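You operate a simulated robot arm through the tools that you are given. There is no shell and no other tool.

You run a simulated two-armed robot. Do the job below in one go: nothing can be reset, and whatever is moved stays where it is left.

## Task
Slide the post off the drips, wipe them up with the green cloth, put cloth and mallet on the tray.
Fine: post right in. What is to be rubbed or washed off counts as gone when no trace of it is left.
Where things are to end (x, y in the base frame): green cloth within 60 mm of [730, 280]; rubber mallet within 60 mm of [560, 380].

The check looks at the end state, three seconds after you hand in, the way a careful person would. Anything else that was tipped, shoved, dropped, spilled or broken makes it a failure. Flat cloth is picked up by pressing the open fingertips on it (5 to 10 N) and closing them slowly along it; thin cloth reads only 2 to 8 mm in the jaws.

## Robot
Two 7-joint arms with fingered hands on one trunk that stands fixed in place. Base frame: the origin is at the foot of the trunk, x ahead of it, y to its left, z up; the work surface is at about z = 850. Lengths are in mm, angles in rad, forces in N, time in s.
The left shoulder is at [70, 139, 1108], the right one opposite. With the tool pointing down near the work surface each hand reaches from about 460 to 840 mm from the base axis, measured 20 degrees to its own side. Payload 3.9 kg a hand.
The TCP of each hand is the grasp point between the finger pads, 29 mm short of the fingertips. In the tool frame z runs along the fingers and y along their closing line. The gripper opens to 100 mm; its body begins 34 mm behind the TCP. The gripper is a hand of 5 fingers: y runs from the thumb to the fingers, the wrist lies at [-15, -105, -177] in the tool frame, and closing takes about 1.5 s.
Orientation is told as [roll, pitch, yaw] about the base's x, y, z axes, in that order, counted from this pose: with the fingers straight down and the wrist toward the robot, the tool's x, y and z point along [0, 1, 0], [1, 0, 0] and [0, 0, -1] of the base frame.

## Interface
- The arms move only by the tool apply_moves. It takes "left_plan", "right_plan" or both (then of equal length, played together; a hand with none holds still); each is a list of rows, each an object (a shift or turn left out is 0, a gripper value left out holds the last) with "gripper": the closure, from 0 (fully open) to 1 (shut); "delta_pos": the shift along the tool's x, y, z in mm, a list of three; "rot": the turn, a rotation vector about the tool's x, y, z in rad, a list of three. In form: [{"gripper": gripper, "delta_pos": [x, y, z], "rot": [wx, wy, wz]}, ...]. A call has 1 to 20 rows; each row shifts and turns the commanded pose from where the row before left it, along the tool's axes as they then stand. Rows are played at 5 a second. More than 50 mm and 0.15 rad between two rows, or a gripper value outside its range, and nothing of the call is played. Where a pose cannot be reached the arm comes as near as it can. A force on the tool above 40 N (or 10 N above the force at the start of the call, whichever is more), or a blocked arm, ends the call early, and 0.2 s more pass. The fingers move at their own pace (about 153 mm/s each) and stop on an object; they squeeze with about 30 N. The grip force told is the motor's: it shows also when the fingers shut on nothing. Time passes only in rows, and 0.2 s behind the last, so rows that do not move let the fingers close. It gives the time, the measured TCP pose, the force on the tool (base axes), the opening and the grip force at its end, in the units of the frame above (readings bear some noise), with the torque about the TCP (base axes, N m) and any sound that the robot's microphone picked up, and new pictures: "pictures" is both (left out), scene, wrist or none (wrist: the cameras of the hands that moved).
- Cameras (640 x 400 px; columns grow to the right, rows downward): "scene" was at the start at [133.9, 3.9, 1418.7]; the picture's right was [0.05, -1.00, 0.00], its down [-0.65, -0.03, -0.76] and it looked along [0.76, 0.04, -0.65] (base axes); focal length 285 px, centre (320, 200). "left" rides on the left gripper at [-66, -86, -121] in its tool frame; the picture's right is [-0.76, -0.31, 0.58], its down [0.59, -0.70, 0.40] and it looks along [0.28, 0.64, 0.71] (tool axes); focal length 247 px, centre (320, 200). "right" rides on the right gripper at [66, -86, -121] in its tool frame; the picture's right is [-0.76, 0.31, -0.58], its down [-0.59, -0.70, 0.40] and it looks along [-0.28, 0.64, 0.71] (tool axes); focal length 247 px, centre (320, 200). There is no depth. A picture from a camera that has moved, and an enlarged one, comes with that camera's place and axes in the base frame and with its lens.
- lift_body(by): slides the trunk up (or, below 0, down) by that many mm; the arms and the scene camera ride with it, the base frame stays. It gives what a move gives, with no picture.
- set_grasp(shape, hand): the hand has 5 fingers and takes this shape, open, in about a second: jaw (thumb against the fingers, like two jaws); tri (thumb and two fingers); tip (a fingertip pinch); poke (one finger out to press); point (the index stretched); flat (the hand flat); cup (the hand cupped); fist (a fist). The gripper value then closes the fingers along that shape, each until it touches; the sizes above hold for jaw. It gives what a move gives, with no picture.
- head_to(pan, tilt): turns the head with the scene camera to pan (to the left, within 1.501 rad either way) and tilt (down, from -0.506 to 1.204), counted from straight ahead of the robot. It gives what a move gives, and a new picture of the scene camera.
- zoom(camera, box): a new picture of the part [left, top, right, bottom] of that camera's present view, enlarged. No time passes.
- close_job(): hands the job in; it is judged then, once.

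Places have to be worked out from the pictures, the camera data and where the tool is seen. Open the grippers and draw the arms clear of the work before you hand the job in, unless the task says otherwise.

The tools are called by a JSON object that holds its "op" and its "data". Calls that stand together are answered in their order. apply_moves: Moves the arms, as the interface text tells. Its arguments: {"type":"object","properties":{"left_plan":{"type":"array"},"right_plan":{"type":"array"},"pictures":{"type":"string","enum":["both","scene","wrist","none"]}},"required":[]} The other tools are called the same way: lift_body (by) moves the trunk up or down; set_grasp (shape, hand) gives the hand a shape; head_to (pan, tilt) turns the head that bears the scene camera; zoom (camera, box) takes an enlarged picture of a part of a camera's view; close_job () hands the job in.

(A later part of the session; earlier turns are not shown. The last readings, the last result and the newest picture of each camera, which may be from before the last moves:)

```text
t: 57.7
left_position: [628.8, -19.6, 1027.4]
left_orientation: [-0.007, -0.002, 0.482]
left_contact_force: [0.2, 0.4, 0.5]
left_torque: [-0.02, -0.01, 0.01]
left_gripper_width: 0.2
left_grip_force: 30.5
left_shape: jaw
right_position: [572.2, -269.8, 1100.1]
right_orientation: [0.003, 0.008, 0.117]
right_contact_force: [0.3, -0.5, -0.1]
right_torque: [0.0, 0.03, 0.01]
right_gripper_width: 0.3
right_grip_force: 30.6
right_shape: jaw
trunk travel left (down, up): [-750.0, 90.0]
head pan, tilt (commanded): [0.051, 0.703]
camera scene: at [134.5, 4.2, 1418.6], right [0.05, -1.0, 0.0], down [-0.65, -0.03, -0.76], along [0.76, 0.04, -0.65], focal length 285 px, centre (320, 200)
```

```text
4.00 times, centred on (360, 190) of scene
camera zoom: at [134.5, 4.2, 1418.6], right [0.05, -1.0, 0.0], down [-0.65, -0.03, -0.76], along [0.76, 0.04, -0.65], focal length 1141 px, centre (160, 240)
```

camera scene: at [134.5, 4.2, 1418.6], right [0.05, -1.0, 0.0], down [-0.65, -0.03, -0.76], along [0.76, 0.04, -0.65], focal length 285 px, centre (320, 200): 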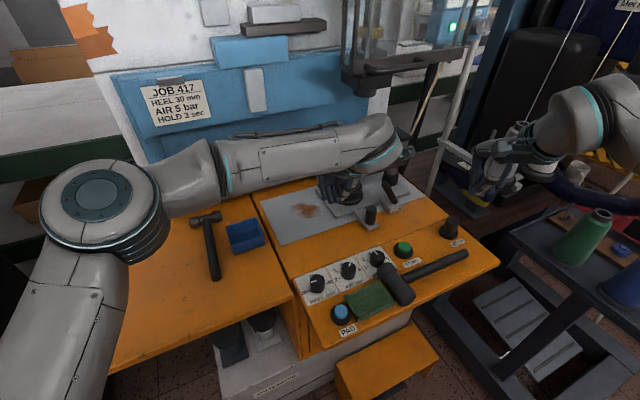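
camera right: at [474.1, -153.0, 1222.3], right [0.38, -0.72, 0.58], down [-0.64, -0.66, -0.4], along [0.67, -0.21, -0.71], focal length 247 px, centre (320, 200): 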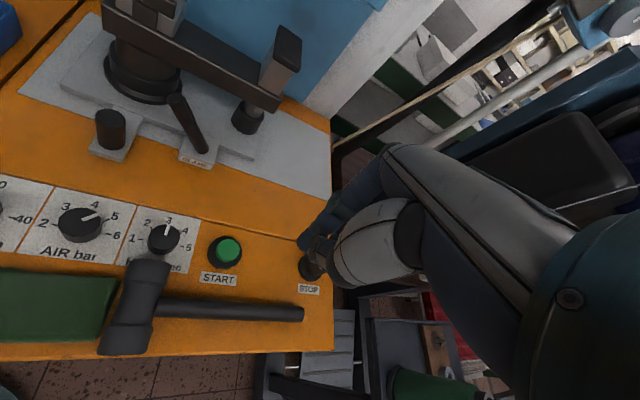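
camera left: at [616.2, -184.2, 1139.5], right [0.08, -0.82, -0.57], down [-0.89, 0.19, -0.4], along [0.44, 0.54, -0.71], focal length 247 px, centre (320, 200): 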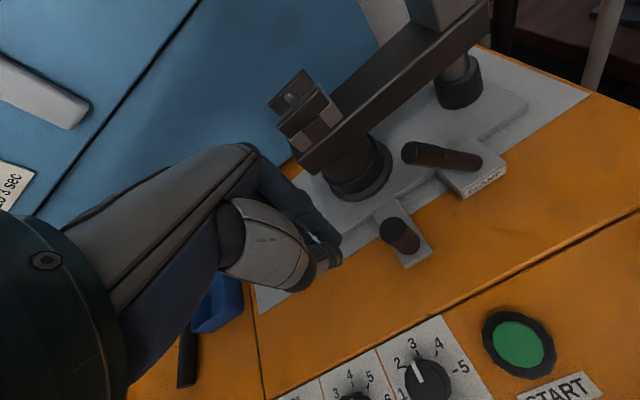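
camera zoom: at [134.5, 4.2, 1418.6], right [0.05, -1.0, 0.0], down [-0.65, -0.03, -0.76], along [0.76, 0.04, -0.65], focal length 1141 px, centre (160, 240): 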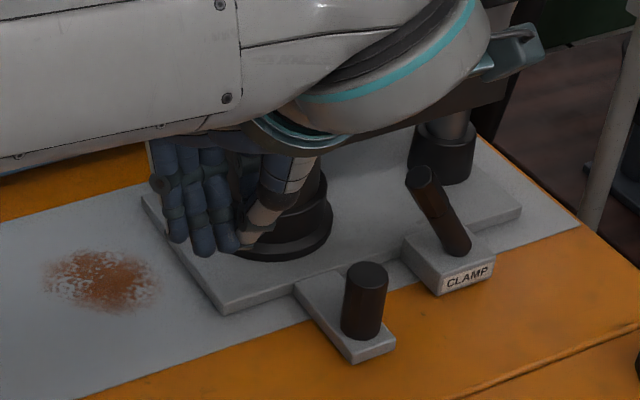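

The knob is now at about [701, -104] and roughly 43 mm of bed remain to the right. I turn the left wrist to yaw 0.1 and bring its closed fingers down just left of the knob so the index side can push it the rest of the way.

{"op": "apply_moves", "data": {"left_plan": [{"gripper": 1.0, "rot": [0, 0, 0.127]}, {"gripper": 1.0, "rot": [0, 0, 0.127]}, {"gripper": 1.0, "rot": [0, 0, 0.127]}, {"gripper": 1.0, "delta_pos": [-12, 15, 0]}, {"gripper": 1.0, "delta_pos": [-13, 16, 10]}, {"gripper": 1.0, "delta_pos": [-12, 16, 17]}, {"gripper": 1.0, "delta_pos": [0, 0, 20]}, {"gripper": 1.0, "delta_pos": [0, 0, 20]}, {"gripper": 1.0}], "pictures": "both"}}

{"op": "zoom", "data": {"camera": "scene", "box": [280, 140, 440, 240]}}

{"op": "zoom", "data": {"camera": "left", "box": [220, 100, 540, 300]}}

```text
t: 59.7
left_position: [679.1, -53.5, 959.3]
left_orientation: [-0.004, -0.004, 0.099]
left_contact_force: [0.2, -0.6, 0.5]
left_torque: [-0.01, -0.01, 0.01]
left_gripper_width: 0.0
left_grip_force: 29.8
left_shape: jaw
right_position: [571.1, -269.6, 1100.7]
right_orientation: [0.006, 0.007, 0.116]
right_contact_force: [-0.5, -0.6, -0.3]
right_torque: [-0.01, -0.03, 0.01]
right_gripper_width: 0.0
right_grip_force: 29.6
right_shape: jaw
trunk travel left (down, up): [-750.0, 90.0]
head pan, tilt (commanded): [0.051, 0.703]
camera scene: at [133.7, 3.8, 1418.7], right [0.05, -1.0, 0.0], down [-0.65, -0.03, -0.76], along [0.76, 0.04, -0.65], focal length 285 px, centre (320, 200)
camera left: at [598.8, -128.5, 1080.5], right [-0.23, -0.79, -0.57], down [-0.76, 0.51, -0.41], along [0.61, 0.34, -0.71], focal length 247 px, centre (320, 200)
```

scene: 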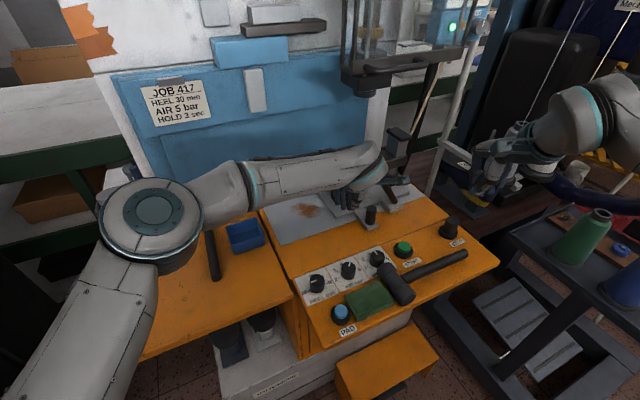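
left: 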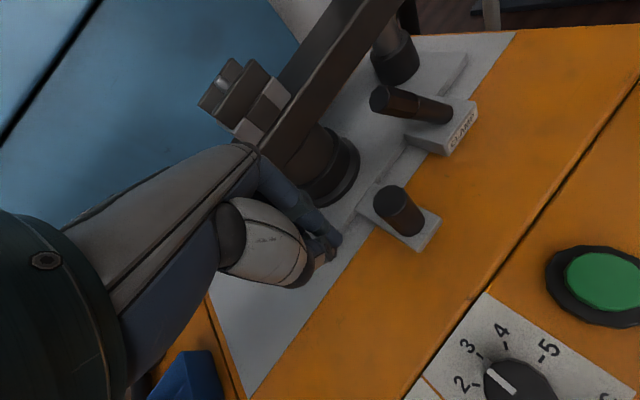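

```text
4.00 times, centred on (360, 190) of scene
camera zoom: at [133.7, 3.8, 1418.7], right [0.05, -1.0, 0.0], down [-0.65, -0.03, -0.76], along [0.76, 0.04, -0.65], focal length 1141 px, centre (160, 240)
```

zoom: 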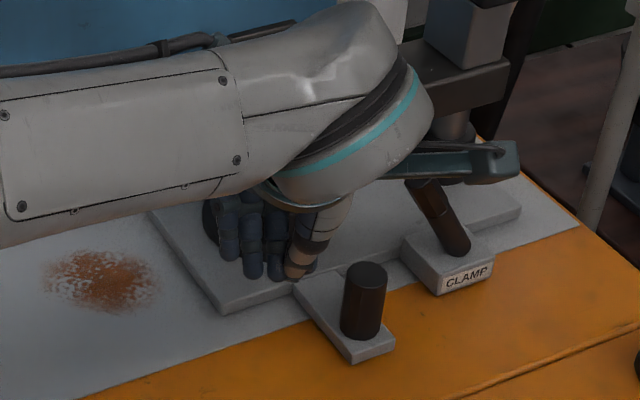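

```text
2.00 times, centred on (380, 200) of left
camera zoom: at [598.8, -128.5, 1080.5], right [-0.23, -0.79, -0.57], down [-0.76, 0.51, -0.41], along [0.61, 0.34, -0.71], focal length 494 px, centre (200, 200)
```

zoom: 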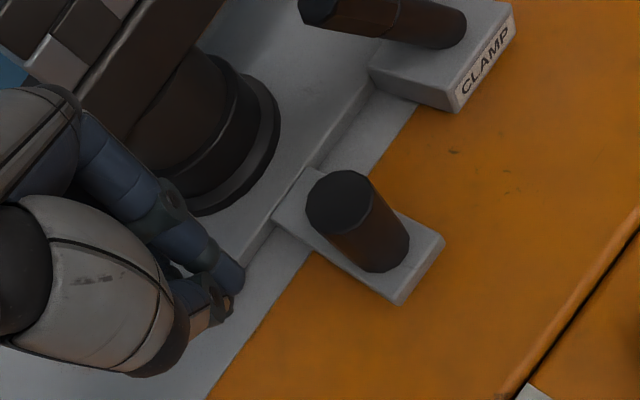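

Clear path. I lower to pushing height and push the knob toward the right end in small steps.

{"op": "apply_moves", "data": {"left_plan": [{"gripper": 1.0, "delta_pos": [0, 0, 20]}, {"gripper": 1.0, "delta_pos": [0, 0, 20]}, {"gripper": 1.0, "delta_pos": [0, 0, 15]}, {"gripper": 1.0, "delta_pos": [-8, 3, 0]}, {"gripper": 1.0, "delta_pos": [-8, 3, 0]}, {"gripper": 1.0, "delta_pos": [-5, 2, 0]}, {"gripper": 1.0, "delta_pos": [-5, 2, 0]}, {"gripper": 1.0, "delta_pos": [-5, 2, 0]}, {"gripper": 1.0, "delta_pos": [-5, 2, 0]}, {"gripper": 1.0, "delta_pos": [-5, 2, 0]}, {"gripper": 1.0}], "pictures": "both"}}

{"op": "zoom", "data": {"camera": "scene", "box": [280, 140, 440, 240]}}

{"op": "zoom", "data": {"camera": "left", "box": [220, 40, 540, 240]}}

```text
t: 62.1
left_position: [700.4, -94.3, 905.4]
left_orientation: [-0.006, -0.004, 0.1]
left_contact_force: [1.2, 2.0, -0.8]
left_torque: [-0.02, 0.01, 0.04]
left_gripper_width: 0.3
left_grip_force: 30.1
left_shape: jaw
right_position: [572.2, -270.1, 1100.4]
right_orientation: [0.002, 0.006, 0.117]
right_contact_force: [0.2, -0.3, -0.7]
right_torque: [0.01, -0.01, 0.0]
right_gripper_width: 0.0
right_grip_force: 30.2
right_shape: jaw
trunk travel left (down, up): [-750.0, 90.0]
head pan, tilt (commanded): [0.051, 0.703]
camera scene: at [134.2, 4.2, 1418.7], right [0.05, -1.0, 0.0], down [-0.65, -0.03, -0.76], along [0.76, 0.04, -0.65], focal length 285 px, centre (320, 200)
camera left: at [620.1, -168.0, 1026.6], right [-0.23, -0.79, -0.57], down [-0.76, 0.51, -0.41], along [0.61, 0.34, -0.71], focal length 247 px, centre (320, 200)
```

scene: 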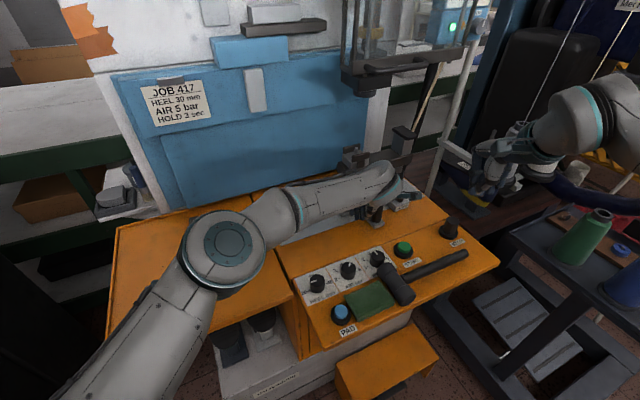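
left: 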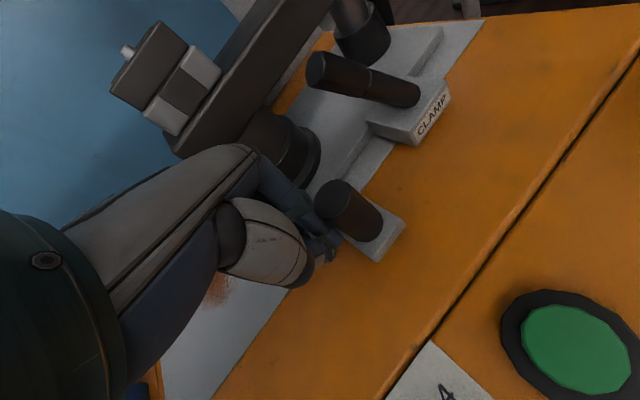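

```text
4.00 times, centred on (360, 190) of scene
camera zoom: at [134.2, 4.2, 1418.7], right [0.05, -1.0, 0.0], down [-0.65, -0.03, -0.76], along [0.76, 0.04, -0.65], focal length 1141 px, centre (160, 240)
```

zoom: 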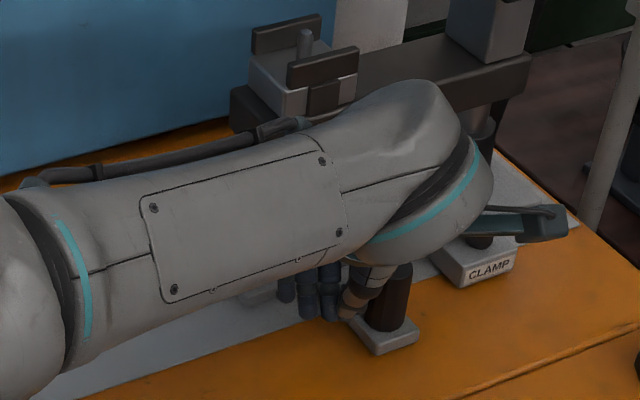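

```text
2.00 times, centred on (380, 140) of left
camera zoom: at [620.1, -168.0, 1026.6], right [-0.23, -0.79, -0.57], down [-0.76, 0.51, -0.41], along [0.61, 0.34, -0.71], focal length 494 px, centre (200, 320)
```

zoom: 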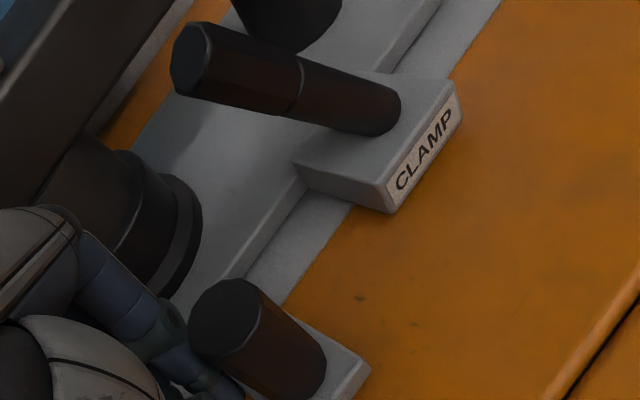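

It keeps moving easily. I continue until the stop shows in the force.

{"op": "apply_moves", "data": {"left_plan": [{"gripper": 1.0, "delta_pos": [-4, 1.6, 0]}, {"gripper": 1.0, "delta_pos": [-4, 1.6, 0]}, {"gripper": 1.0, "delta_pos": [-4, 1.6, 0]}, {"gripper": 1.0, "delta_pos": [-4, 1.6, 0]}, {"gripper": 1.0, "delta_pos": [-4, 1.6, 0]}, {"gripper": 1.0, "delta_pos": [-4, 1.6, 0]}, {"gripper": 1.0}], "pictures": "both"}}

{"op": "zoom", "data": {"camera": "scene", "box": [300, 140, 460, 240]}}

{"op": "zoom", "data": {"camera": "left", "box": [220, 0, 540, 200]}}

```text
t: 63.7
left_position: [709.5, -111.1, 906.6]
left_orientation: [-0.008, -0.004, 0.106]
left_contact_force: [-12.9, 27.7, -5.8]
left_torque: [-0.01, 0.01, 0.11]
left_gripper_width: 0.0
left_grip_force: 29.7
left_shape: jaw
right_position: [570.0, -265.3, 1102.8]
right_orientation: [-0.001, 0.007, 0.12]
right_contact_force: [-1.1, 1.9, -0.7]
right_torque: [-0.01, 0.04, -0.01]
right_gripper_width: 0.0
right_grip_force: 29.9
right_shape: jaw
trunk travel left (down, up): [-750.0, 90.0]
head pan, tilt (commanded): [0.051, 0.703]
camera scene: at [131.9, 9.8, 1418.8], right [0.05, -1.0, 0.0], down [-0.64, -0.04, -0.76], along [0.76, 0.04, -0.65], focal length 285 px, centre (320, 200)
camera left: at [631.5, -185.2, 1028.1], right [-0.22, -0.79, -0.57], down [-0.76, 0.51, -0.41], along [0.61, 0.34, -0.71], focal length 247 px, centre (320, 200)
```

scene: 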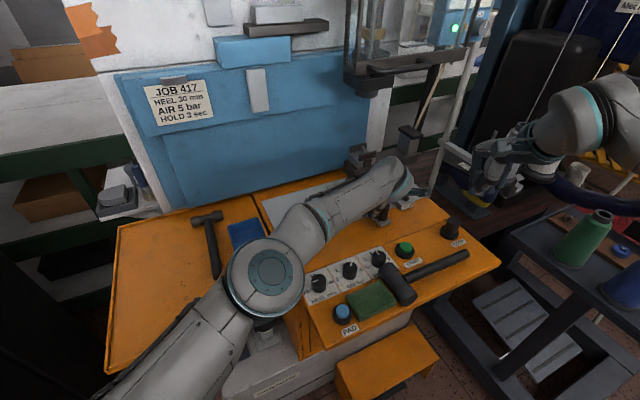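
left: 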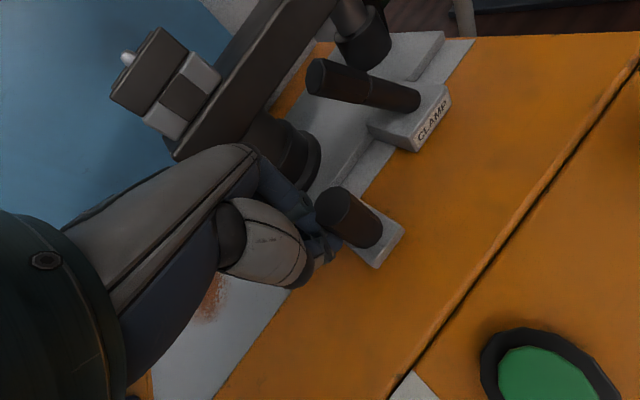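

```text
4.00 times, centred on (380, 190) of scene
camera zoom: at [131.9, 9.8, 1418.8], right [0.05, -1.0, 0.0], down [-0.64, -0.04, -0.76], along [0.76, 0.04, -0.65], focal length 1141 px, centre (80, 240)
```

zoom: 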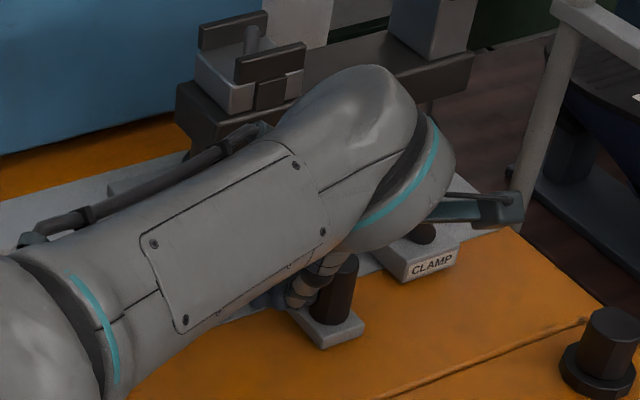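

```text
2.00 times, centred on (380, 100) of left
camera zoom: at [631.5, -185.2, 1028.1], right [-0.22, -0.79, -0.57], down [-0.76, 0.51, -0.41], along [0.61, 0.34, -0.71], focal length 494 px, centre (200, 400)
```

zoom: 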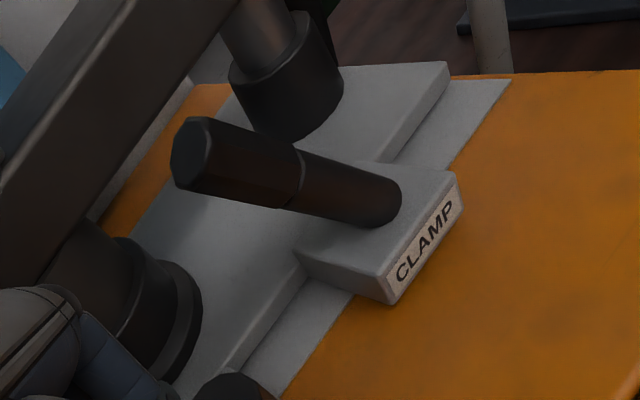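

The reaction is 30 N exactly along the slide: the post is at its end stop, flush with the bed's right end. I back the left hand off and withdraw it to the left to see everything clearly.

{"op": "apply_moves", "data": {"left_plan": [{"gripper": 1.0, "delta_pos": [12, -4, 0]}, {"gripper": 1.0, "delta_pos": [15, -5, -20]}, {"gripper": 1.0, "delta_pos": [25, -10, -30]}, {"gripper": 1.0, "delta_pos": [35, -15, -25]}, {"gripper": 1.0, "delta_pos": [40, -15, -20]}, {"gripper": 1.0, "delta_pos": [40, -20, -20]}, {"gripper": 1.0, "delta_pos": [45, -15, -10]}, {"gripper": 1.0, "delta_pos": [45, -10, -10]}, {"gripper": 1.0, "delta_pos": [45, -10, 0]}, {"gripper": 1.0, "delta_pos": [40, 0, 0]}, {"gripper": 1.0}], "pictures": "both"}}

{"op": "zoom", "data": {"camera": "scene", "box": [240, 130, 460, 260]}}

{"op": "zoom", "data": {"camera": "scene", "box": [260, 180, 356, 240]}}

```text
t: 66.1
left_position: [568.8, 217.2, 1037.3]
left_orientation: [-0.004, -0.005, 0.099]
left_contact_force: [-0.3, 0.0, -0.6]
left_torque: [0.02, 0.0, 0.01]
left_gripper_width: 0.0
left_grip_force: 30.3
left_shape: jaw
right_position: [571.1, -272.0, 1099.6]
right_orientation: [0.005, 0.006, 0.117]
right_contact_force: [0.5, 0.6, -0.1]
right_torque: [0.0, 0.02, 0.01]
right_gripper_width: 0.2
right_grip_force: 29.9
right_shape: jaw
trunk travel left (down, up): [-750.0, 90.0]
head pan, tilt (commanded): [0.051, 0.703]
camera scene: at [134.2, 2.7, 1418.7], right [0.05, -1.0, 0.0], down [-0.65, -0.03, -0.76], along [0.76, 0.04, -0.65], focal length 285 px, centre (320, 200)
camera left: at [490.8, 142.3, 1158.1], right [-0.23, -0.79, -0.57], down [-0.76, 0.52, -0.4], along [0.61, 0.34, -0.71], focal length 247 px, centre (320, 200)
```

scene: 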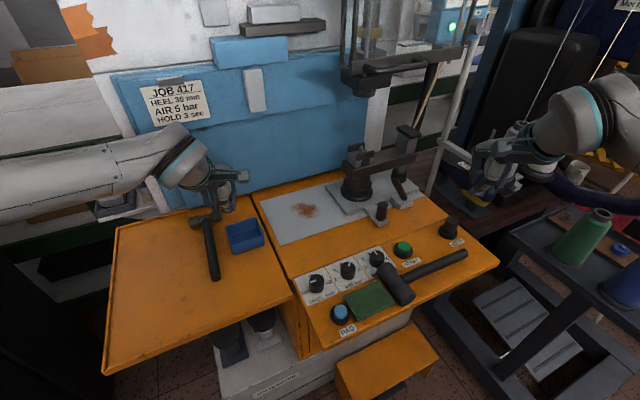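
left: 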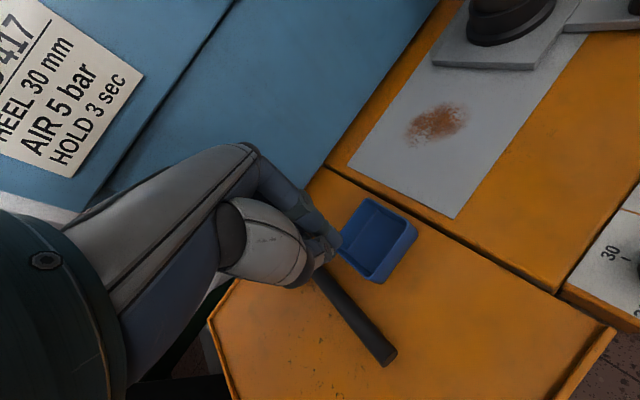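

```text
2.91 times, centred on (350, 195) of scene
camera zoom: at [134.2, 2.7, 1418.7], right [0.05, -1.0, 0.0], down [-0.65, -0.03, -0.76], along [0.76, 0.04, -0.65], focal length 830 px, centre (233, 214)
```

zoom: 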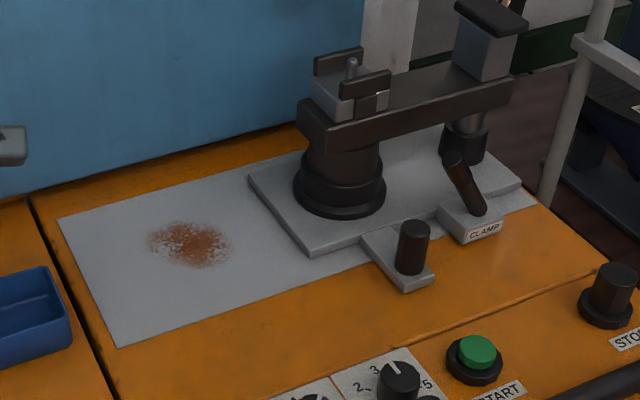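

```text
6.67 times, centred on (308, 210) of scene
camera zoom: at [134.2, 2.7, 1418.7], right [0.05, -1.0, 0.0], down [-0.65, -0.03, -0.76], along [0.76, 0.04, -0.65], focal length 1901 px, centre (400, 133)
```

zoom: 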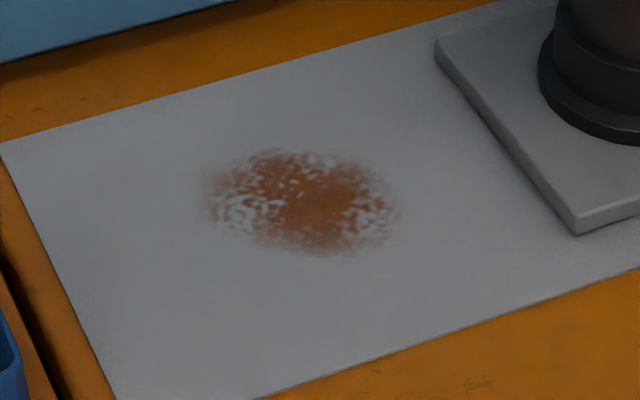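

The post stands at the end of the bed and the drips patch is fully exposed: centre about [748, 78], radius about 43 mm. Before planning how to lay the mallet beside the hammer, I test in free air how far the left wrist can turn.

{"op": "apply_moves", "data": {"left_plan": [{"gripper": 1.0, "delta_pos": [15, 0, -20]}, {"gripper": 1.0, "delta_pos": [20, 0, -20], "rot": [0, 0, -0.12]}, {"gripper": 1.0, "delta_pos": [20, 0, 0], "rot": [0, 0, -0.14]}, {"gripper": 1.0, "rot": [0, 0, -0.14]}, {"gripper": 1.0, "rot": [0, 0, -0.14]}, {"gripper": 1.0, "rot": [0, 0, -0.14]}, {"gripper": 1.0, "rot": [0, 0, -0.14]}, {"gripper": 1.0, "rot": [0, 0, -0.14]}, {"gripper": 1.0, "rot": [0, 0, -0.14]}, {"gripper": 1.0, "rot": [0, 0, -0.14]}, {"gripper": 1.0, "rot": [0, 0, -0.14]}, {"gripper": 1.0, "rot": [0, 0, -0.14]}, {"gripper": 1.0, "rot": [0, 0, -0.14]}, {"gripper": 1.0}], "pictures": "scene"}}

```text
t: 69.1
left_position: [563.9, 268.9, 1078.4]
left_orientation: [-0.005, 0.007, 1.76]
left_contact_force: [-0.5, -0.3, 0.2]
left_torque: [0.0, 0.01, 0.01]
left_gripper_width: 0.0
left_grip_force: 29.9
left_shape: jaw
right_position: [570.8, -269.7, 1102.5]
right_orientation: [0.002, 0.006, 0.117]
right_contact_force: [-0.2, -0.5, -0.1]
right_torque: [0.05, 0.03, -0.01]
right_gripper_width: 0.0
right_grip_force: 30.4
right_shape: jaw
trunk travel left (down, up): [-750.0, 90.0]
head pan, tilt (commanded): [0.051, 0.703]
camera scene: at [133.5, 4.1, 1418.8], right [0.05, -1.0, 0.0], down [-0.65, -0.03, -0.76], along [0.76, 0.04, -0.65], focal length 285 px, centre (320, 200)
```

scene: 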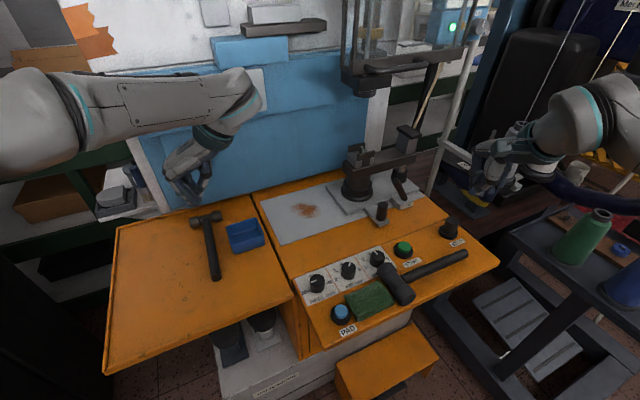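

The left wrist turns freely up to yaw 1.76 here, which is what I need to lay the mallet parallel to the hammer. I now park the right arm far right and turn the left hand back to yaw 0.47, opening it halfway.

{"op": "apply_moves", "data": {"left_plan": [{"gripper": 0.5, "rot": [0, 0, 0.14]}, {"gripper": 0.5, "rot": [0, 0, 0.14]}, {"gripper": 0.5, "rot": [0, 0, 0.14]}, {"gripper": 0.5, "rot": [0, 0, 0.14]}, {"gripper": 0.5, "rot": [0, 0, 0.14]}, {"gripper": 0.5, "rot": [0, 0, 0.14]}, {"gripper": 0.5, "rot": [0, 0, 0.14]}, {"gripper": 0.5, "rot": [0, 0, 0.14]}, {"gripper": 0.5, "rot": [0, 0, 0.14]}, {"gripper": 0.5, "rot": [0, 0, 0.035]}, {"gripper": 0.5}], "right_plan": [{"gripper": 1.0, "delta_pos": [-25, -10, -8]}, {"gripper": 1.0, "delta_pos": [-33, -12, -8]}, {"gripper": 1.0, "delta_pos": [-33, -12, -8]}, {"gripper": 1.0, "delta_pos": [-33, -12, -8]}, {"gripper": 1.0, "delta_pos": [-33, -12, -8]}, {"gripper": 1.0, "delta_pos": [-33, -12, -8]}, {"gripper": 1.0}, {"gripper": 1.0}, {"gripper": 1.0}, {"gripper": 1.0}, {"gripper": 1.0}], "pictures": "both"}}

{"op": "zoom", "data": {"camera": "scene", "box": [320, 220, 500, 332]}}

```text
t: 71.5
left_position: [564.3, 268.6, 1076.6]
left_orientation: [-0.006, -0.002, 0.464]
left_contact_force: [-0.5, -0.9, -0.2]
left_torque: [0.01, 0.01, 0.0]
left_gripper_width: 49.9
left_grip_force: 0.1
left_shape: jaw
right_position: [570.9, -270.4, 1101.3]
right_orientation: [0.004, 0.007, 0.117]
right_contact_force: [-0.5, 0.0, -0.1]
right_torque: [0.03, 0.03, 0.0]
right_gripper_width: 0.1
right_grip_force: 30.1
right_shape: jaw
right hand out of reach, approached as far as the arm can: row 1, 2, 3, 4, 5, 6
trunk travel left (down, up): [-750.0, 90.0]
head pan, tilt (commanded): [0.051, 0.703]
camera scene: at [133.9, 3.9, 1418.7], right [0.05, -1.0, 0.0], down [-0.65, -0.03, -0.76], along [0.76, 0.04, -0.65], focal length 285 px, centre (320, 200)
camera right: at [478.8, -214.0, 1222.2], right [0.4, -0.72, 0.57], down [-0.63, -0.67, -0.4], along [0.66, -0.2, -0.72], focal length 247 px, centre (320, 200)
camera left: at [516.7, 171.6, 1199.4], right [0.07, -0.82, -0.57], down [-0.89, 0.21, -0.4], along [0.45, 0.54, -0.71], focal length 247 px, centre (320, 200)
```

scene: 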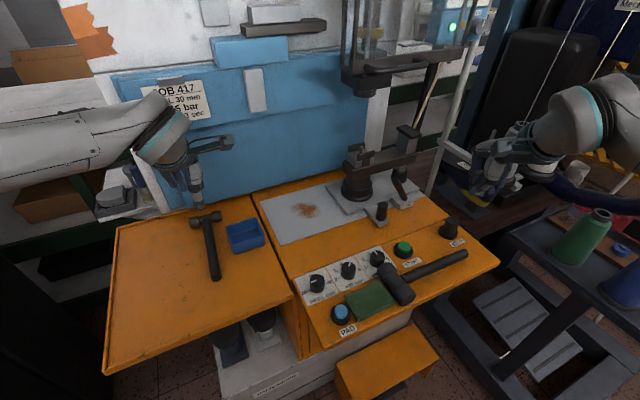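
right: 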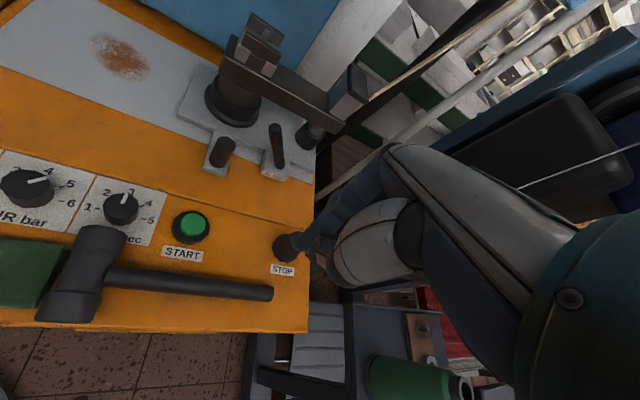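
left: 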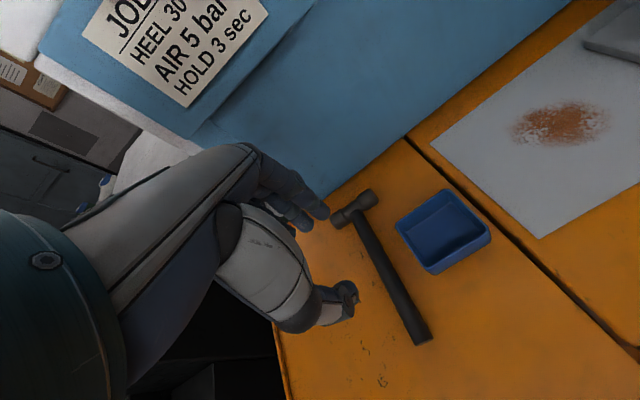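

```text
3.56 times, centred on (410, 276) of scene
camera zoom: at [133.9, 3.9, 1418.7], right [0.05, -1.0, 0.0], down [-0.65, -0.03, -0.76], along [0.76, 0.04, -0.65], focal length 1014 px, centre (0, -70)
```

zoom: 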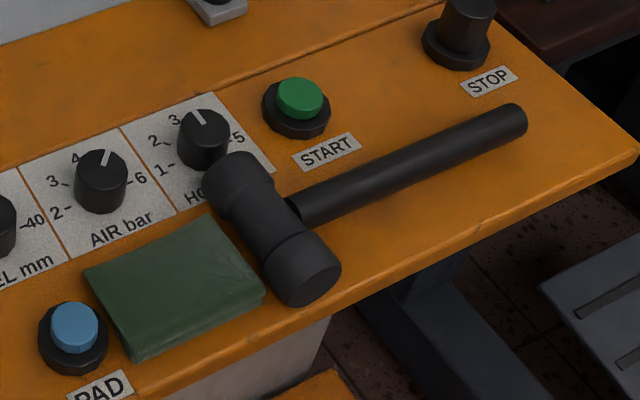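

The right wrist needs a more negative yaw to get out to the right. I turn it and park it around [540, -450], while the left hand waits.

{"op": "apply_moves", "data": {"right_plan": [{"gripper": 1.0, "rot": [0, 0, 0.13]}, {"gripper": 1.0, "rot": [0, 0, 0.13]}, {"gripper": 1.0, "rot": [0, 0, 0.13]}, {"gripper": 1.0, "rot": [0, 0, 0.13]}, {"gripper": 1.0, "delta_pos": [-30, 5, -10]}, {"gripper": 1.0, "delta_pos": [-35, 8, -10], "rot": [0, 0, 0.06]}, {"gripper": 1.0, "delta_pos": [-35, 8, -10], "rot": [0, 0, 0.06]}, {"gripper": 1.0, "delta_pos": [-35, 8, -10], "rot": [0, 0, 0.06]}, {"gripper": 1.0, "delta_pos": [-35, 8, -10]}, {"gripper": 1.0}], "pictures": "scene"}}

```text
t: 73.7
left_position: [564.6, 268.6, 1077.3]
left_orientation: [-0.008, -0.001, 0.464]
left_contact_force: [0.8, 0.7, -0.9]
left_torque: [0.02, 0.05, 0.0]
left_gripper_width: 50.0
left_grip_force: 0.0
left_shape: jaw
right_position: [526.4, -435.0, 1151.9]
right_orientation: [-0.004, 0.007, -0.585]
right_contact_force: [-0.3, 0.6, -0.3]
right_torque: [-0.03, 0.01, -0.01]
right_gripper_width: 0.0
right_grip_force: 29.6
right_shape: jaw
trunk travel left (down, up): [-750.0, 90.0]
head pan, tilt (commanded): [0.051, 0.703]
camera scene: at [134.0, 5.1, 1418.7], right [0.05, -1.0, 0.0], down [-0.65, -0.03, -0.76], along [0.76, 0.04, -0.65], focal length 285 px, centre (320, 200)
```

scene: 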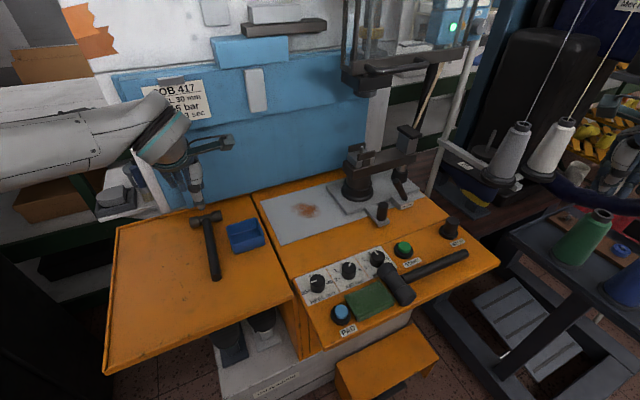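

The right arm is out of the way. I bring the left hand over, at z≈1000, toward the mallet's handle at about [546, -225].

{"op": "apply_moves", "data": {"left_plan": [{"gripper": 0.5, "delta_pos": [-25, -14, 0]}, {"gripper": 0.5, "delta_pos": [-37, -20, 5]}, {"gripper": 0.5, "delta_pos": [-37, -20, 7]}, {"gripper": 0.5, "delta_pos": [-37, -20, 7]}, {"gripper": 0.5, "delta_pos": [-37, -20, 7]}, {"gripper": 0.5, "delta_pos": [-37, -20, 7]}, {"gripper": 0.5, "delta_pos": [-37, -20, 7]}, {"gripper": 0.5, "delta_pos": [-37, -20, 7]}, {"gripper": 0.5, "delta_pos": [-37, -20, 7]}, {"gripper": 0.5, "delta_pos": [-37, -20, 7]}, {"gripper": 0.5, "delta_pos": [-37, -22, 7]}, {"gripper": 0.5, "delta_pos": [-37, -22, 7]}, {"gripper": 0.5}], "pictures": "both"}}

{"op": "zoom", "data": {"camera": "left", "box": [180, 100, 500, 300]}}

```text
t: 76.5
left_position: [552.4, -208.6, 1006.6]
left_orientation: [-0.008, -0.002, 0.467]
left_contact_force: [0.2, -0.2, 0.4]
left_torque: [-0.01, -0.02, -0.02]
left_gripper_width: 49.7
left_grip_force: 0.1
left_shape: jaw
left hand out of reach, approached as far as the arm can: row 12
right_position: [526.0, -434.9, 1153.0]
right_orientation: [-0.003, 0.005, -0.585]
right_contact_force: [-0.6, 0.0, 0.0]
right_torque: [-0.03, 0.01, -0.02]
right_gripper_width: 0.2
right_grip_force: 30.2
right_shape: jaw
trunk travel left (down, up): [-750.0, 90.0]
head pan, tilt (commanded): [0.051, 0.703]
camera scene: at [132.7, 4.7, 1418.8], right [0.05, -1.0, 0.0], down [-0.64, -0.03, -0.76], along [0.76, 0.04, -0.65], focal length 285 px, centre (320, 200)
camera left: at [504.1, -305.4, 1128.1], right [0.07, -0.82, -0.57], down [-0.89, 0.21, -0.4], along [0.45, 0.54, -0.71], focal length 247 px, centre (320, 200)
```

scene: 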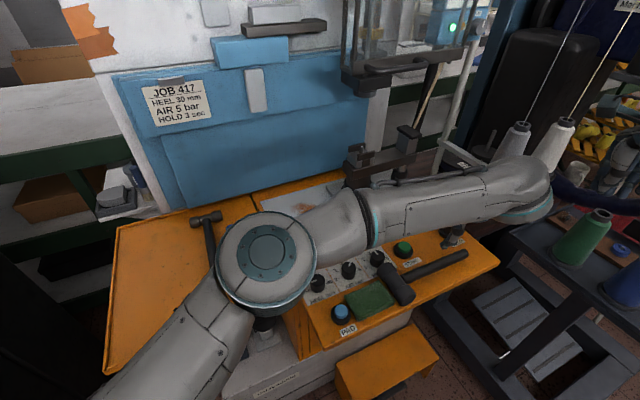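
left: 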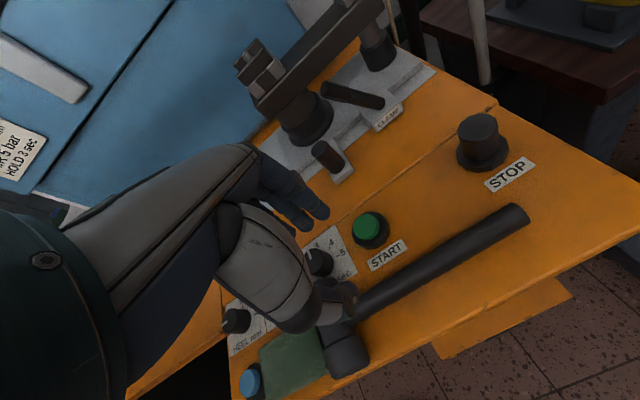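

```text
2.00 times, centred on (340, 200) of left
camera zoom: at [504.1, -305.4, 1128.1], right [0.07, -0.82, -0.57], down [-0.89, 0.21, -0.4], along [0.45, 0.54, -0.71], focal length 494 px, centre (280, 200)
```

zoom: 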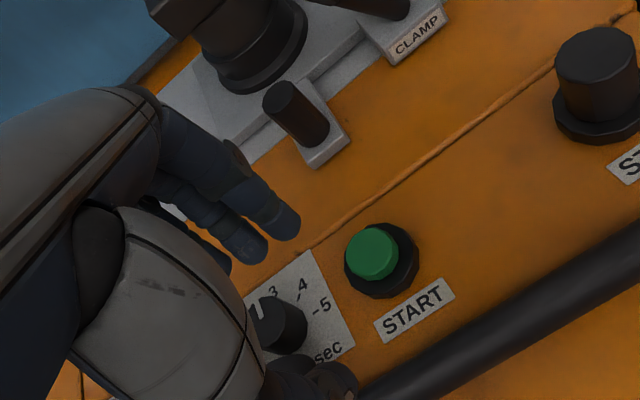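

The hand can just reach here; handle points triangulate to a line through [528, -179] and [566, -259]. I reduce yaw slightly to gain reach, go to about [550, -226] so the little finger clears the mallet head, and narrow the opening to 40 mm to stay clear of START.

{"op": "apply_moves", "data": {"left_plan": [{"gripper": 0.6, "rot": [0, 0, 0.12]}, {"gripper": 0.6, "delta_pos": [-8, -4, 0]}, {"gripper": 0.6, "delta_pos": [-8, -4, 0]}, {"gripper": 0.6, "delta_pos": [0, 0, 25]}, {"gripper": 0.6, "delta_pos": [0, 0, 25]}, {"gripper": 0.6}], "pictures": "both"}}

{"op": "zoom", "data": {"camera": "left", "box": [220, 160, 540, 360]}}

{"op": "zoom", "data": {"camera": "scene", "box": [360, 210, 520, 310]}}

```text
t: 77.9
left_position: [547.6, -220.9, 957.1]
left_orientation: [-0.008, -0.004, 0.347]
left_contact_force: [0.1, 0.5, -0.2]
left_torque: [-0.01, -0.02, 0.02]
left_gripper_width: 40.3
left_grip_force: 0.1
left_shape: jaw
right_position: [526.1, -435.8, 1151.9]
right_orientation: [-0.004, 0.006, -0.582]
right_contact_force: [-1.0, 0.0, -0.4]
right_torque: [-0.02, 0.0, -0.05]
right_gripper_width: 0.1
right_grip_force: 30.3
right_shape: jaw
trunk travel left (down, up): [-750.0, 90.0]
head pan, tilt (commanded): [0.051, 0.703]
camera scene: at [133.8, 4.3, 1418.7], right [0.05, -1.0, 0.0], down [-0.65, -0.03, -0.76], along [0.76, 0.04, -0.65], focal length 285 px, centre (320, 200)
camera left: at [488.5, -313.0, 1077.5], right [-0.03, -0.82, -0.57], down [-0.86, 0.31, -0.4], along [0.51, 0.48, -0.71], focal length 247 px, centre (320, 200)
```

scene: 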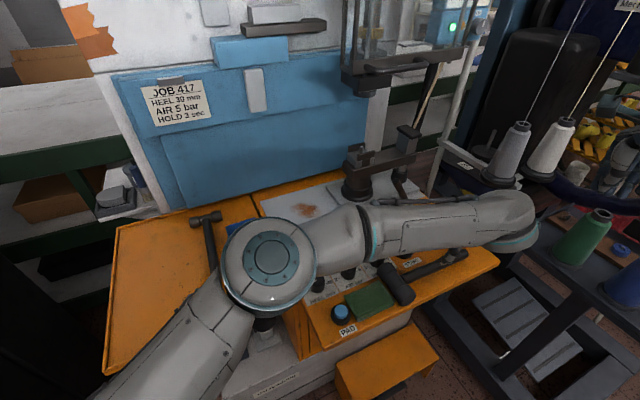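
left: 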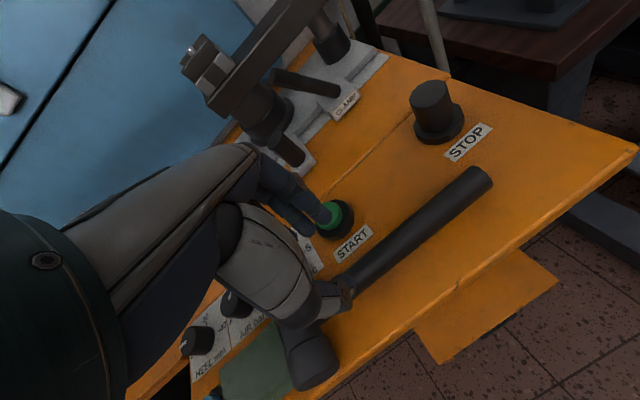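

```text
2.00 times, centred on (380, 260) of left
camera zoom: at [488.5, -313.0, 1077.5], right [-0.03, -0.82, -0.57], down [-0.86, 0.31, -0.4], along [0.51, 0.48, -0.71], focal length 494 px, centre (200, 80)
```

zoom: 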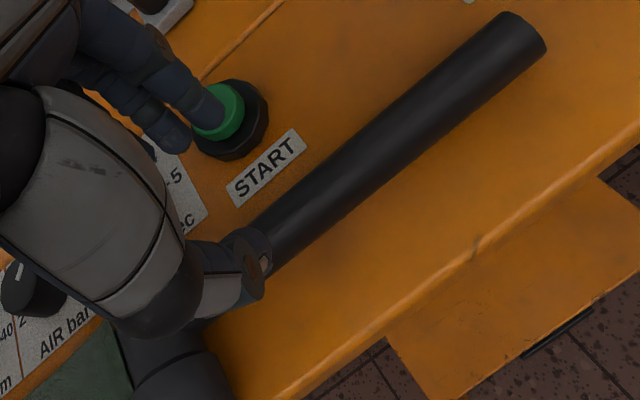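

```text
4.00 times, centred on (440, 260) of scene
camera zoom: at [133.8, 4.3, 1418.7], right [0.05, -1.0, 0.0], down [-0.65, -0.03, -0.76], along [0.76, 0.04, -0.65], focal length 1141 px, centre (-160, -40)
```

zoom: 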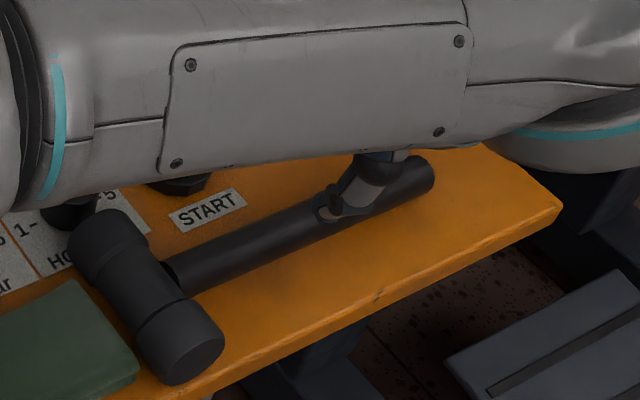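

The hand is centred over the handle (line passes [548, -221]), and the fingers stay about 20 mm from START. I lower to z≈882 in steps and check before closing.

{"op": "apply_moves", "data": {"left_plan": [{"gripper": 0.6, "delta_pos": [0, 0, 20]}, {"gripper": 0.6, "delta_pos": [0, 0, 20]}, {"gripper": 0.6, "delta_pos": [0, 0, 15]}, {"gripper": 0.6}, {"gripper": 0.6}], "pictures": "both"}}

{"op": "zoom", "data": {"camera": "left", "box": [220, 160, 540, 360]}}

{"op": "zoom", "data": {"camera": "scene", "box": [360, 210, 520, 310]}}

```text
t: 79.1
left_position: [547.5, -223.1, 902.7]
left_orientation: [-0.007, -0.003, 0.345]
left_contact_force: [0.1, 0.0, -0.2]
left_torque: [-0.02, 0.0, -0.01]
left_gripper_width: 40.3
left_grip_force: 0.0
left_shape: jaw
right_position: [526.5, -435.7, 1152.1]
right_orientation: [-0.003, 0.008, -0.584]
right_contact_force: [-0.6, -0.4, -0.4]
right_torque: [-0.01, -0.01, 0.04]
right_gripper_width: 0.0
right_grip_force: 29.9
right_shape: jaw
trunk travel left (down, up): [-750.0, 90.0]
head pan, tilt (commanded): [0.051, 0.703]
camera scene: at [134.0, 3.9, 1418.7], right [0.05, -1.0, 0.0], down [-0.65, -0.03, -0.76], along [0.76, 0.04, -0.65], focal length 285 px, centre (320, 200)
camera left: at [489.8, -313.7, 1024.8], right [-0.03, -0.82, -0.57], down [-0.86, 0.31, -0.4], along [0.51, 0.48, -0.71], focal length 247 px, centre (320, 200)
```

scene: 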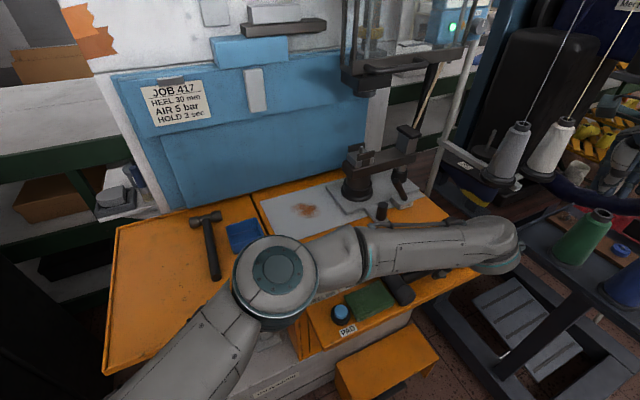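
left: 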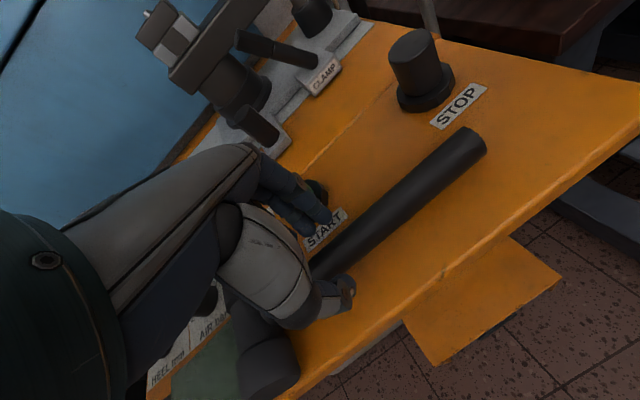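

```text
2.00 times, centred on (380, 260) of left
camera zoom: at [489.8, -313.7, 1024.8], right [-0.03, -0.82, -0.57], down [-0.86, 0.31, -0.4], along [0.51, 0.48, -0.71], focal length 494 px, centre (200, 80)
```

zoom: 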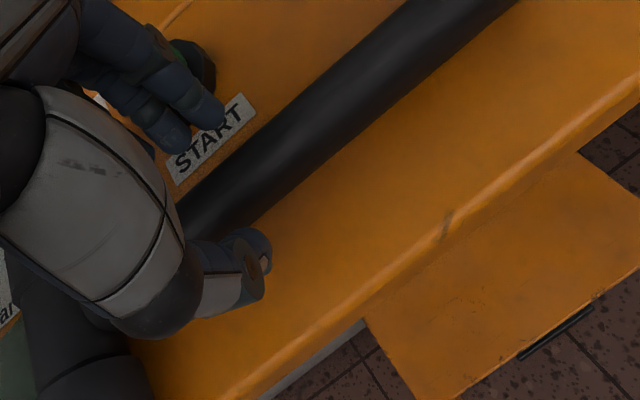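

```text
4.00 times, centred on (440, 260) of scene
camera zoom: at [134.0, 3.9, 1418.7], right [0.05, -1.0, 0.0], down [-0.65, -0.03, -0.76], along [0.76, 0.04, -0.65], focal length 1141 px, centre (-160, -40)
```

zoom: 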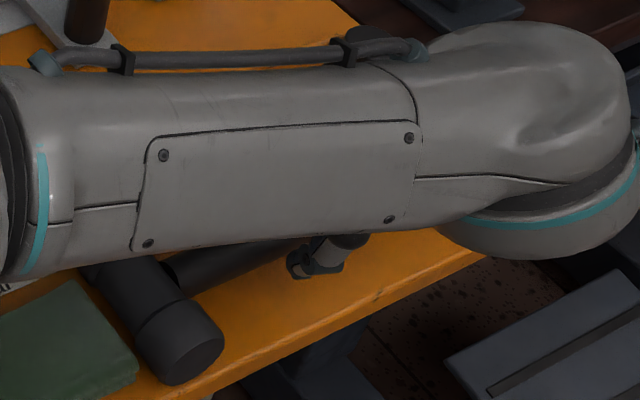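

The handle lies between thumb and fingers. I lower the last 20 mm and close on it.

{"op": "apply_moves", "data": {"left_plan": [{"gripper": 0.6, "delta_pos": [0, 0, 10]}, {"gripper": 0.6, "delta_pos": [0, 0, 9]}, {"gripper": 0.6}, {"gripper": 0.75}, {"gripper": 0.9}, {"gripper": 1.0}, {"gripper": 1.0}, {"gripper": 1.0}], "pictures": "both"}}

{"op": "zoom", "data": {"camera": "left", "box": [220, 160, 540, 360]}}

```text
t: 80.9
left_position: [548.3, -224.0, 884.6]
left_orientation: [-0.008, -0.003, 0.343]
left_contact_force: [0.4, 0.2, 0.5]
left_torque: [0.01, 0.08, 0.0]
left_gripper_width: 14.9
left_grip_force: 30.0
left_shape: jaw
right_position: [527.0, -435.5, 1151.9]
right_orientation: [-0.004, 0.008, -0.583]
right_contact_force: [-0.8, 0.0, 0.1]
right_torque: [0.01, -0.03, -0.01]
right_gripper_width: 0.0
right_grip_force: 30.1
right_shape: jaw
trunk travel left (down, up): [-750.0, 90.0]
head pan, tilt (commanded): [0.051, 0.703]
camera scene: at [133.9, 4.0, 1418.7], right [0.05, -1.0, 0.0], down [-0.65, -0.03, -0.76], along [0.76, 0.04, -0.65], focal length 285 px, centre (320, 200)
camera left: at [489.3, -314.5, 1006.6], right [-0.03, -0.82, -0.57], down [-0.86, 0.31, -0.4], along [0.51, 0.48, -0.71], focal length 247 px, centre (320, 200)
```

scene: 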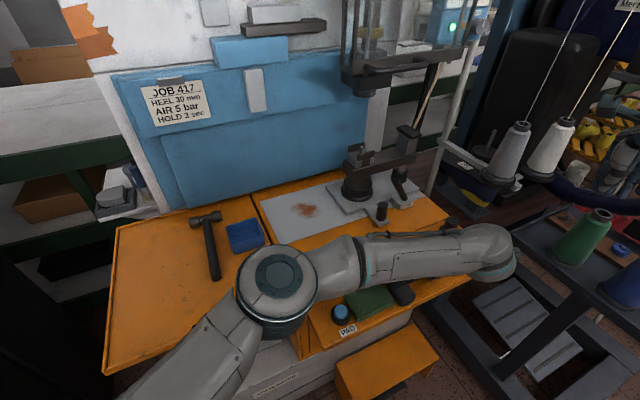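
left: 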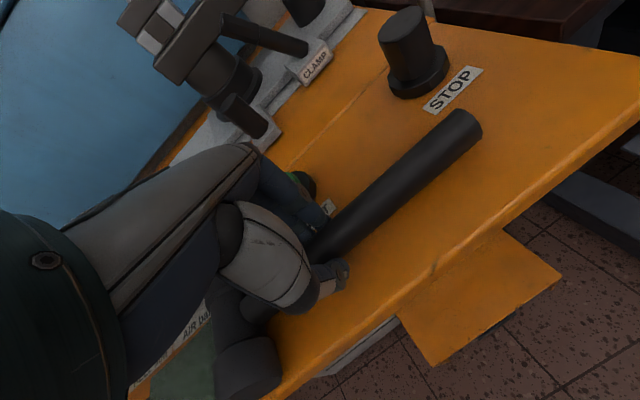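

```text
2.00 times, centred on (380, 260) of left
camera zoom: at [489.3, -314.5, 1006.6], right [-0.03, -0.82, -0.57], down [-0.86, 0.31, -0.4], along [0.51, 0.48, -0.71], focal length 494 px, centre (200, 80)
```

zoom: 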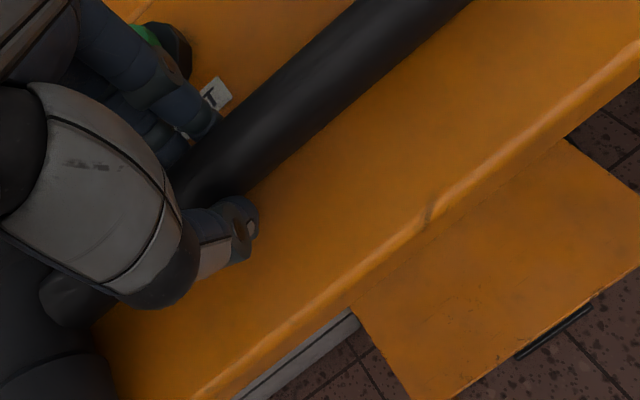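

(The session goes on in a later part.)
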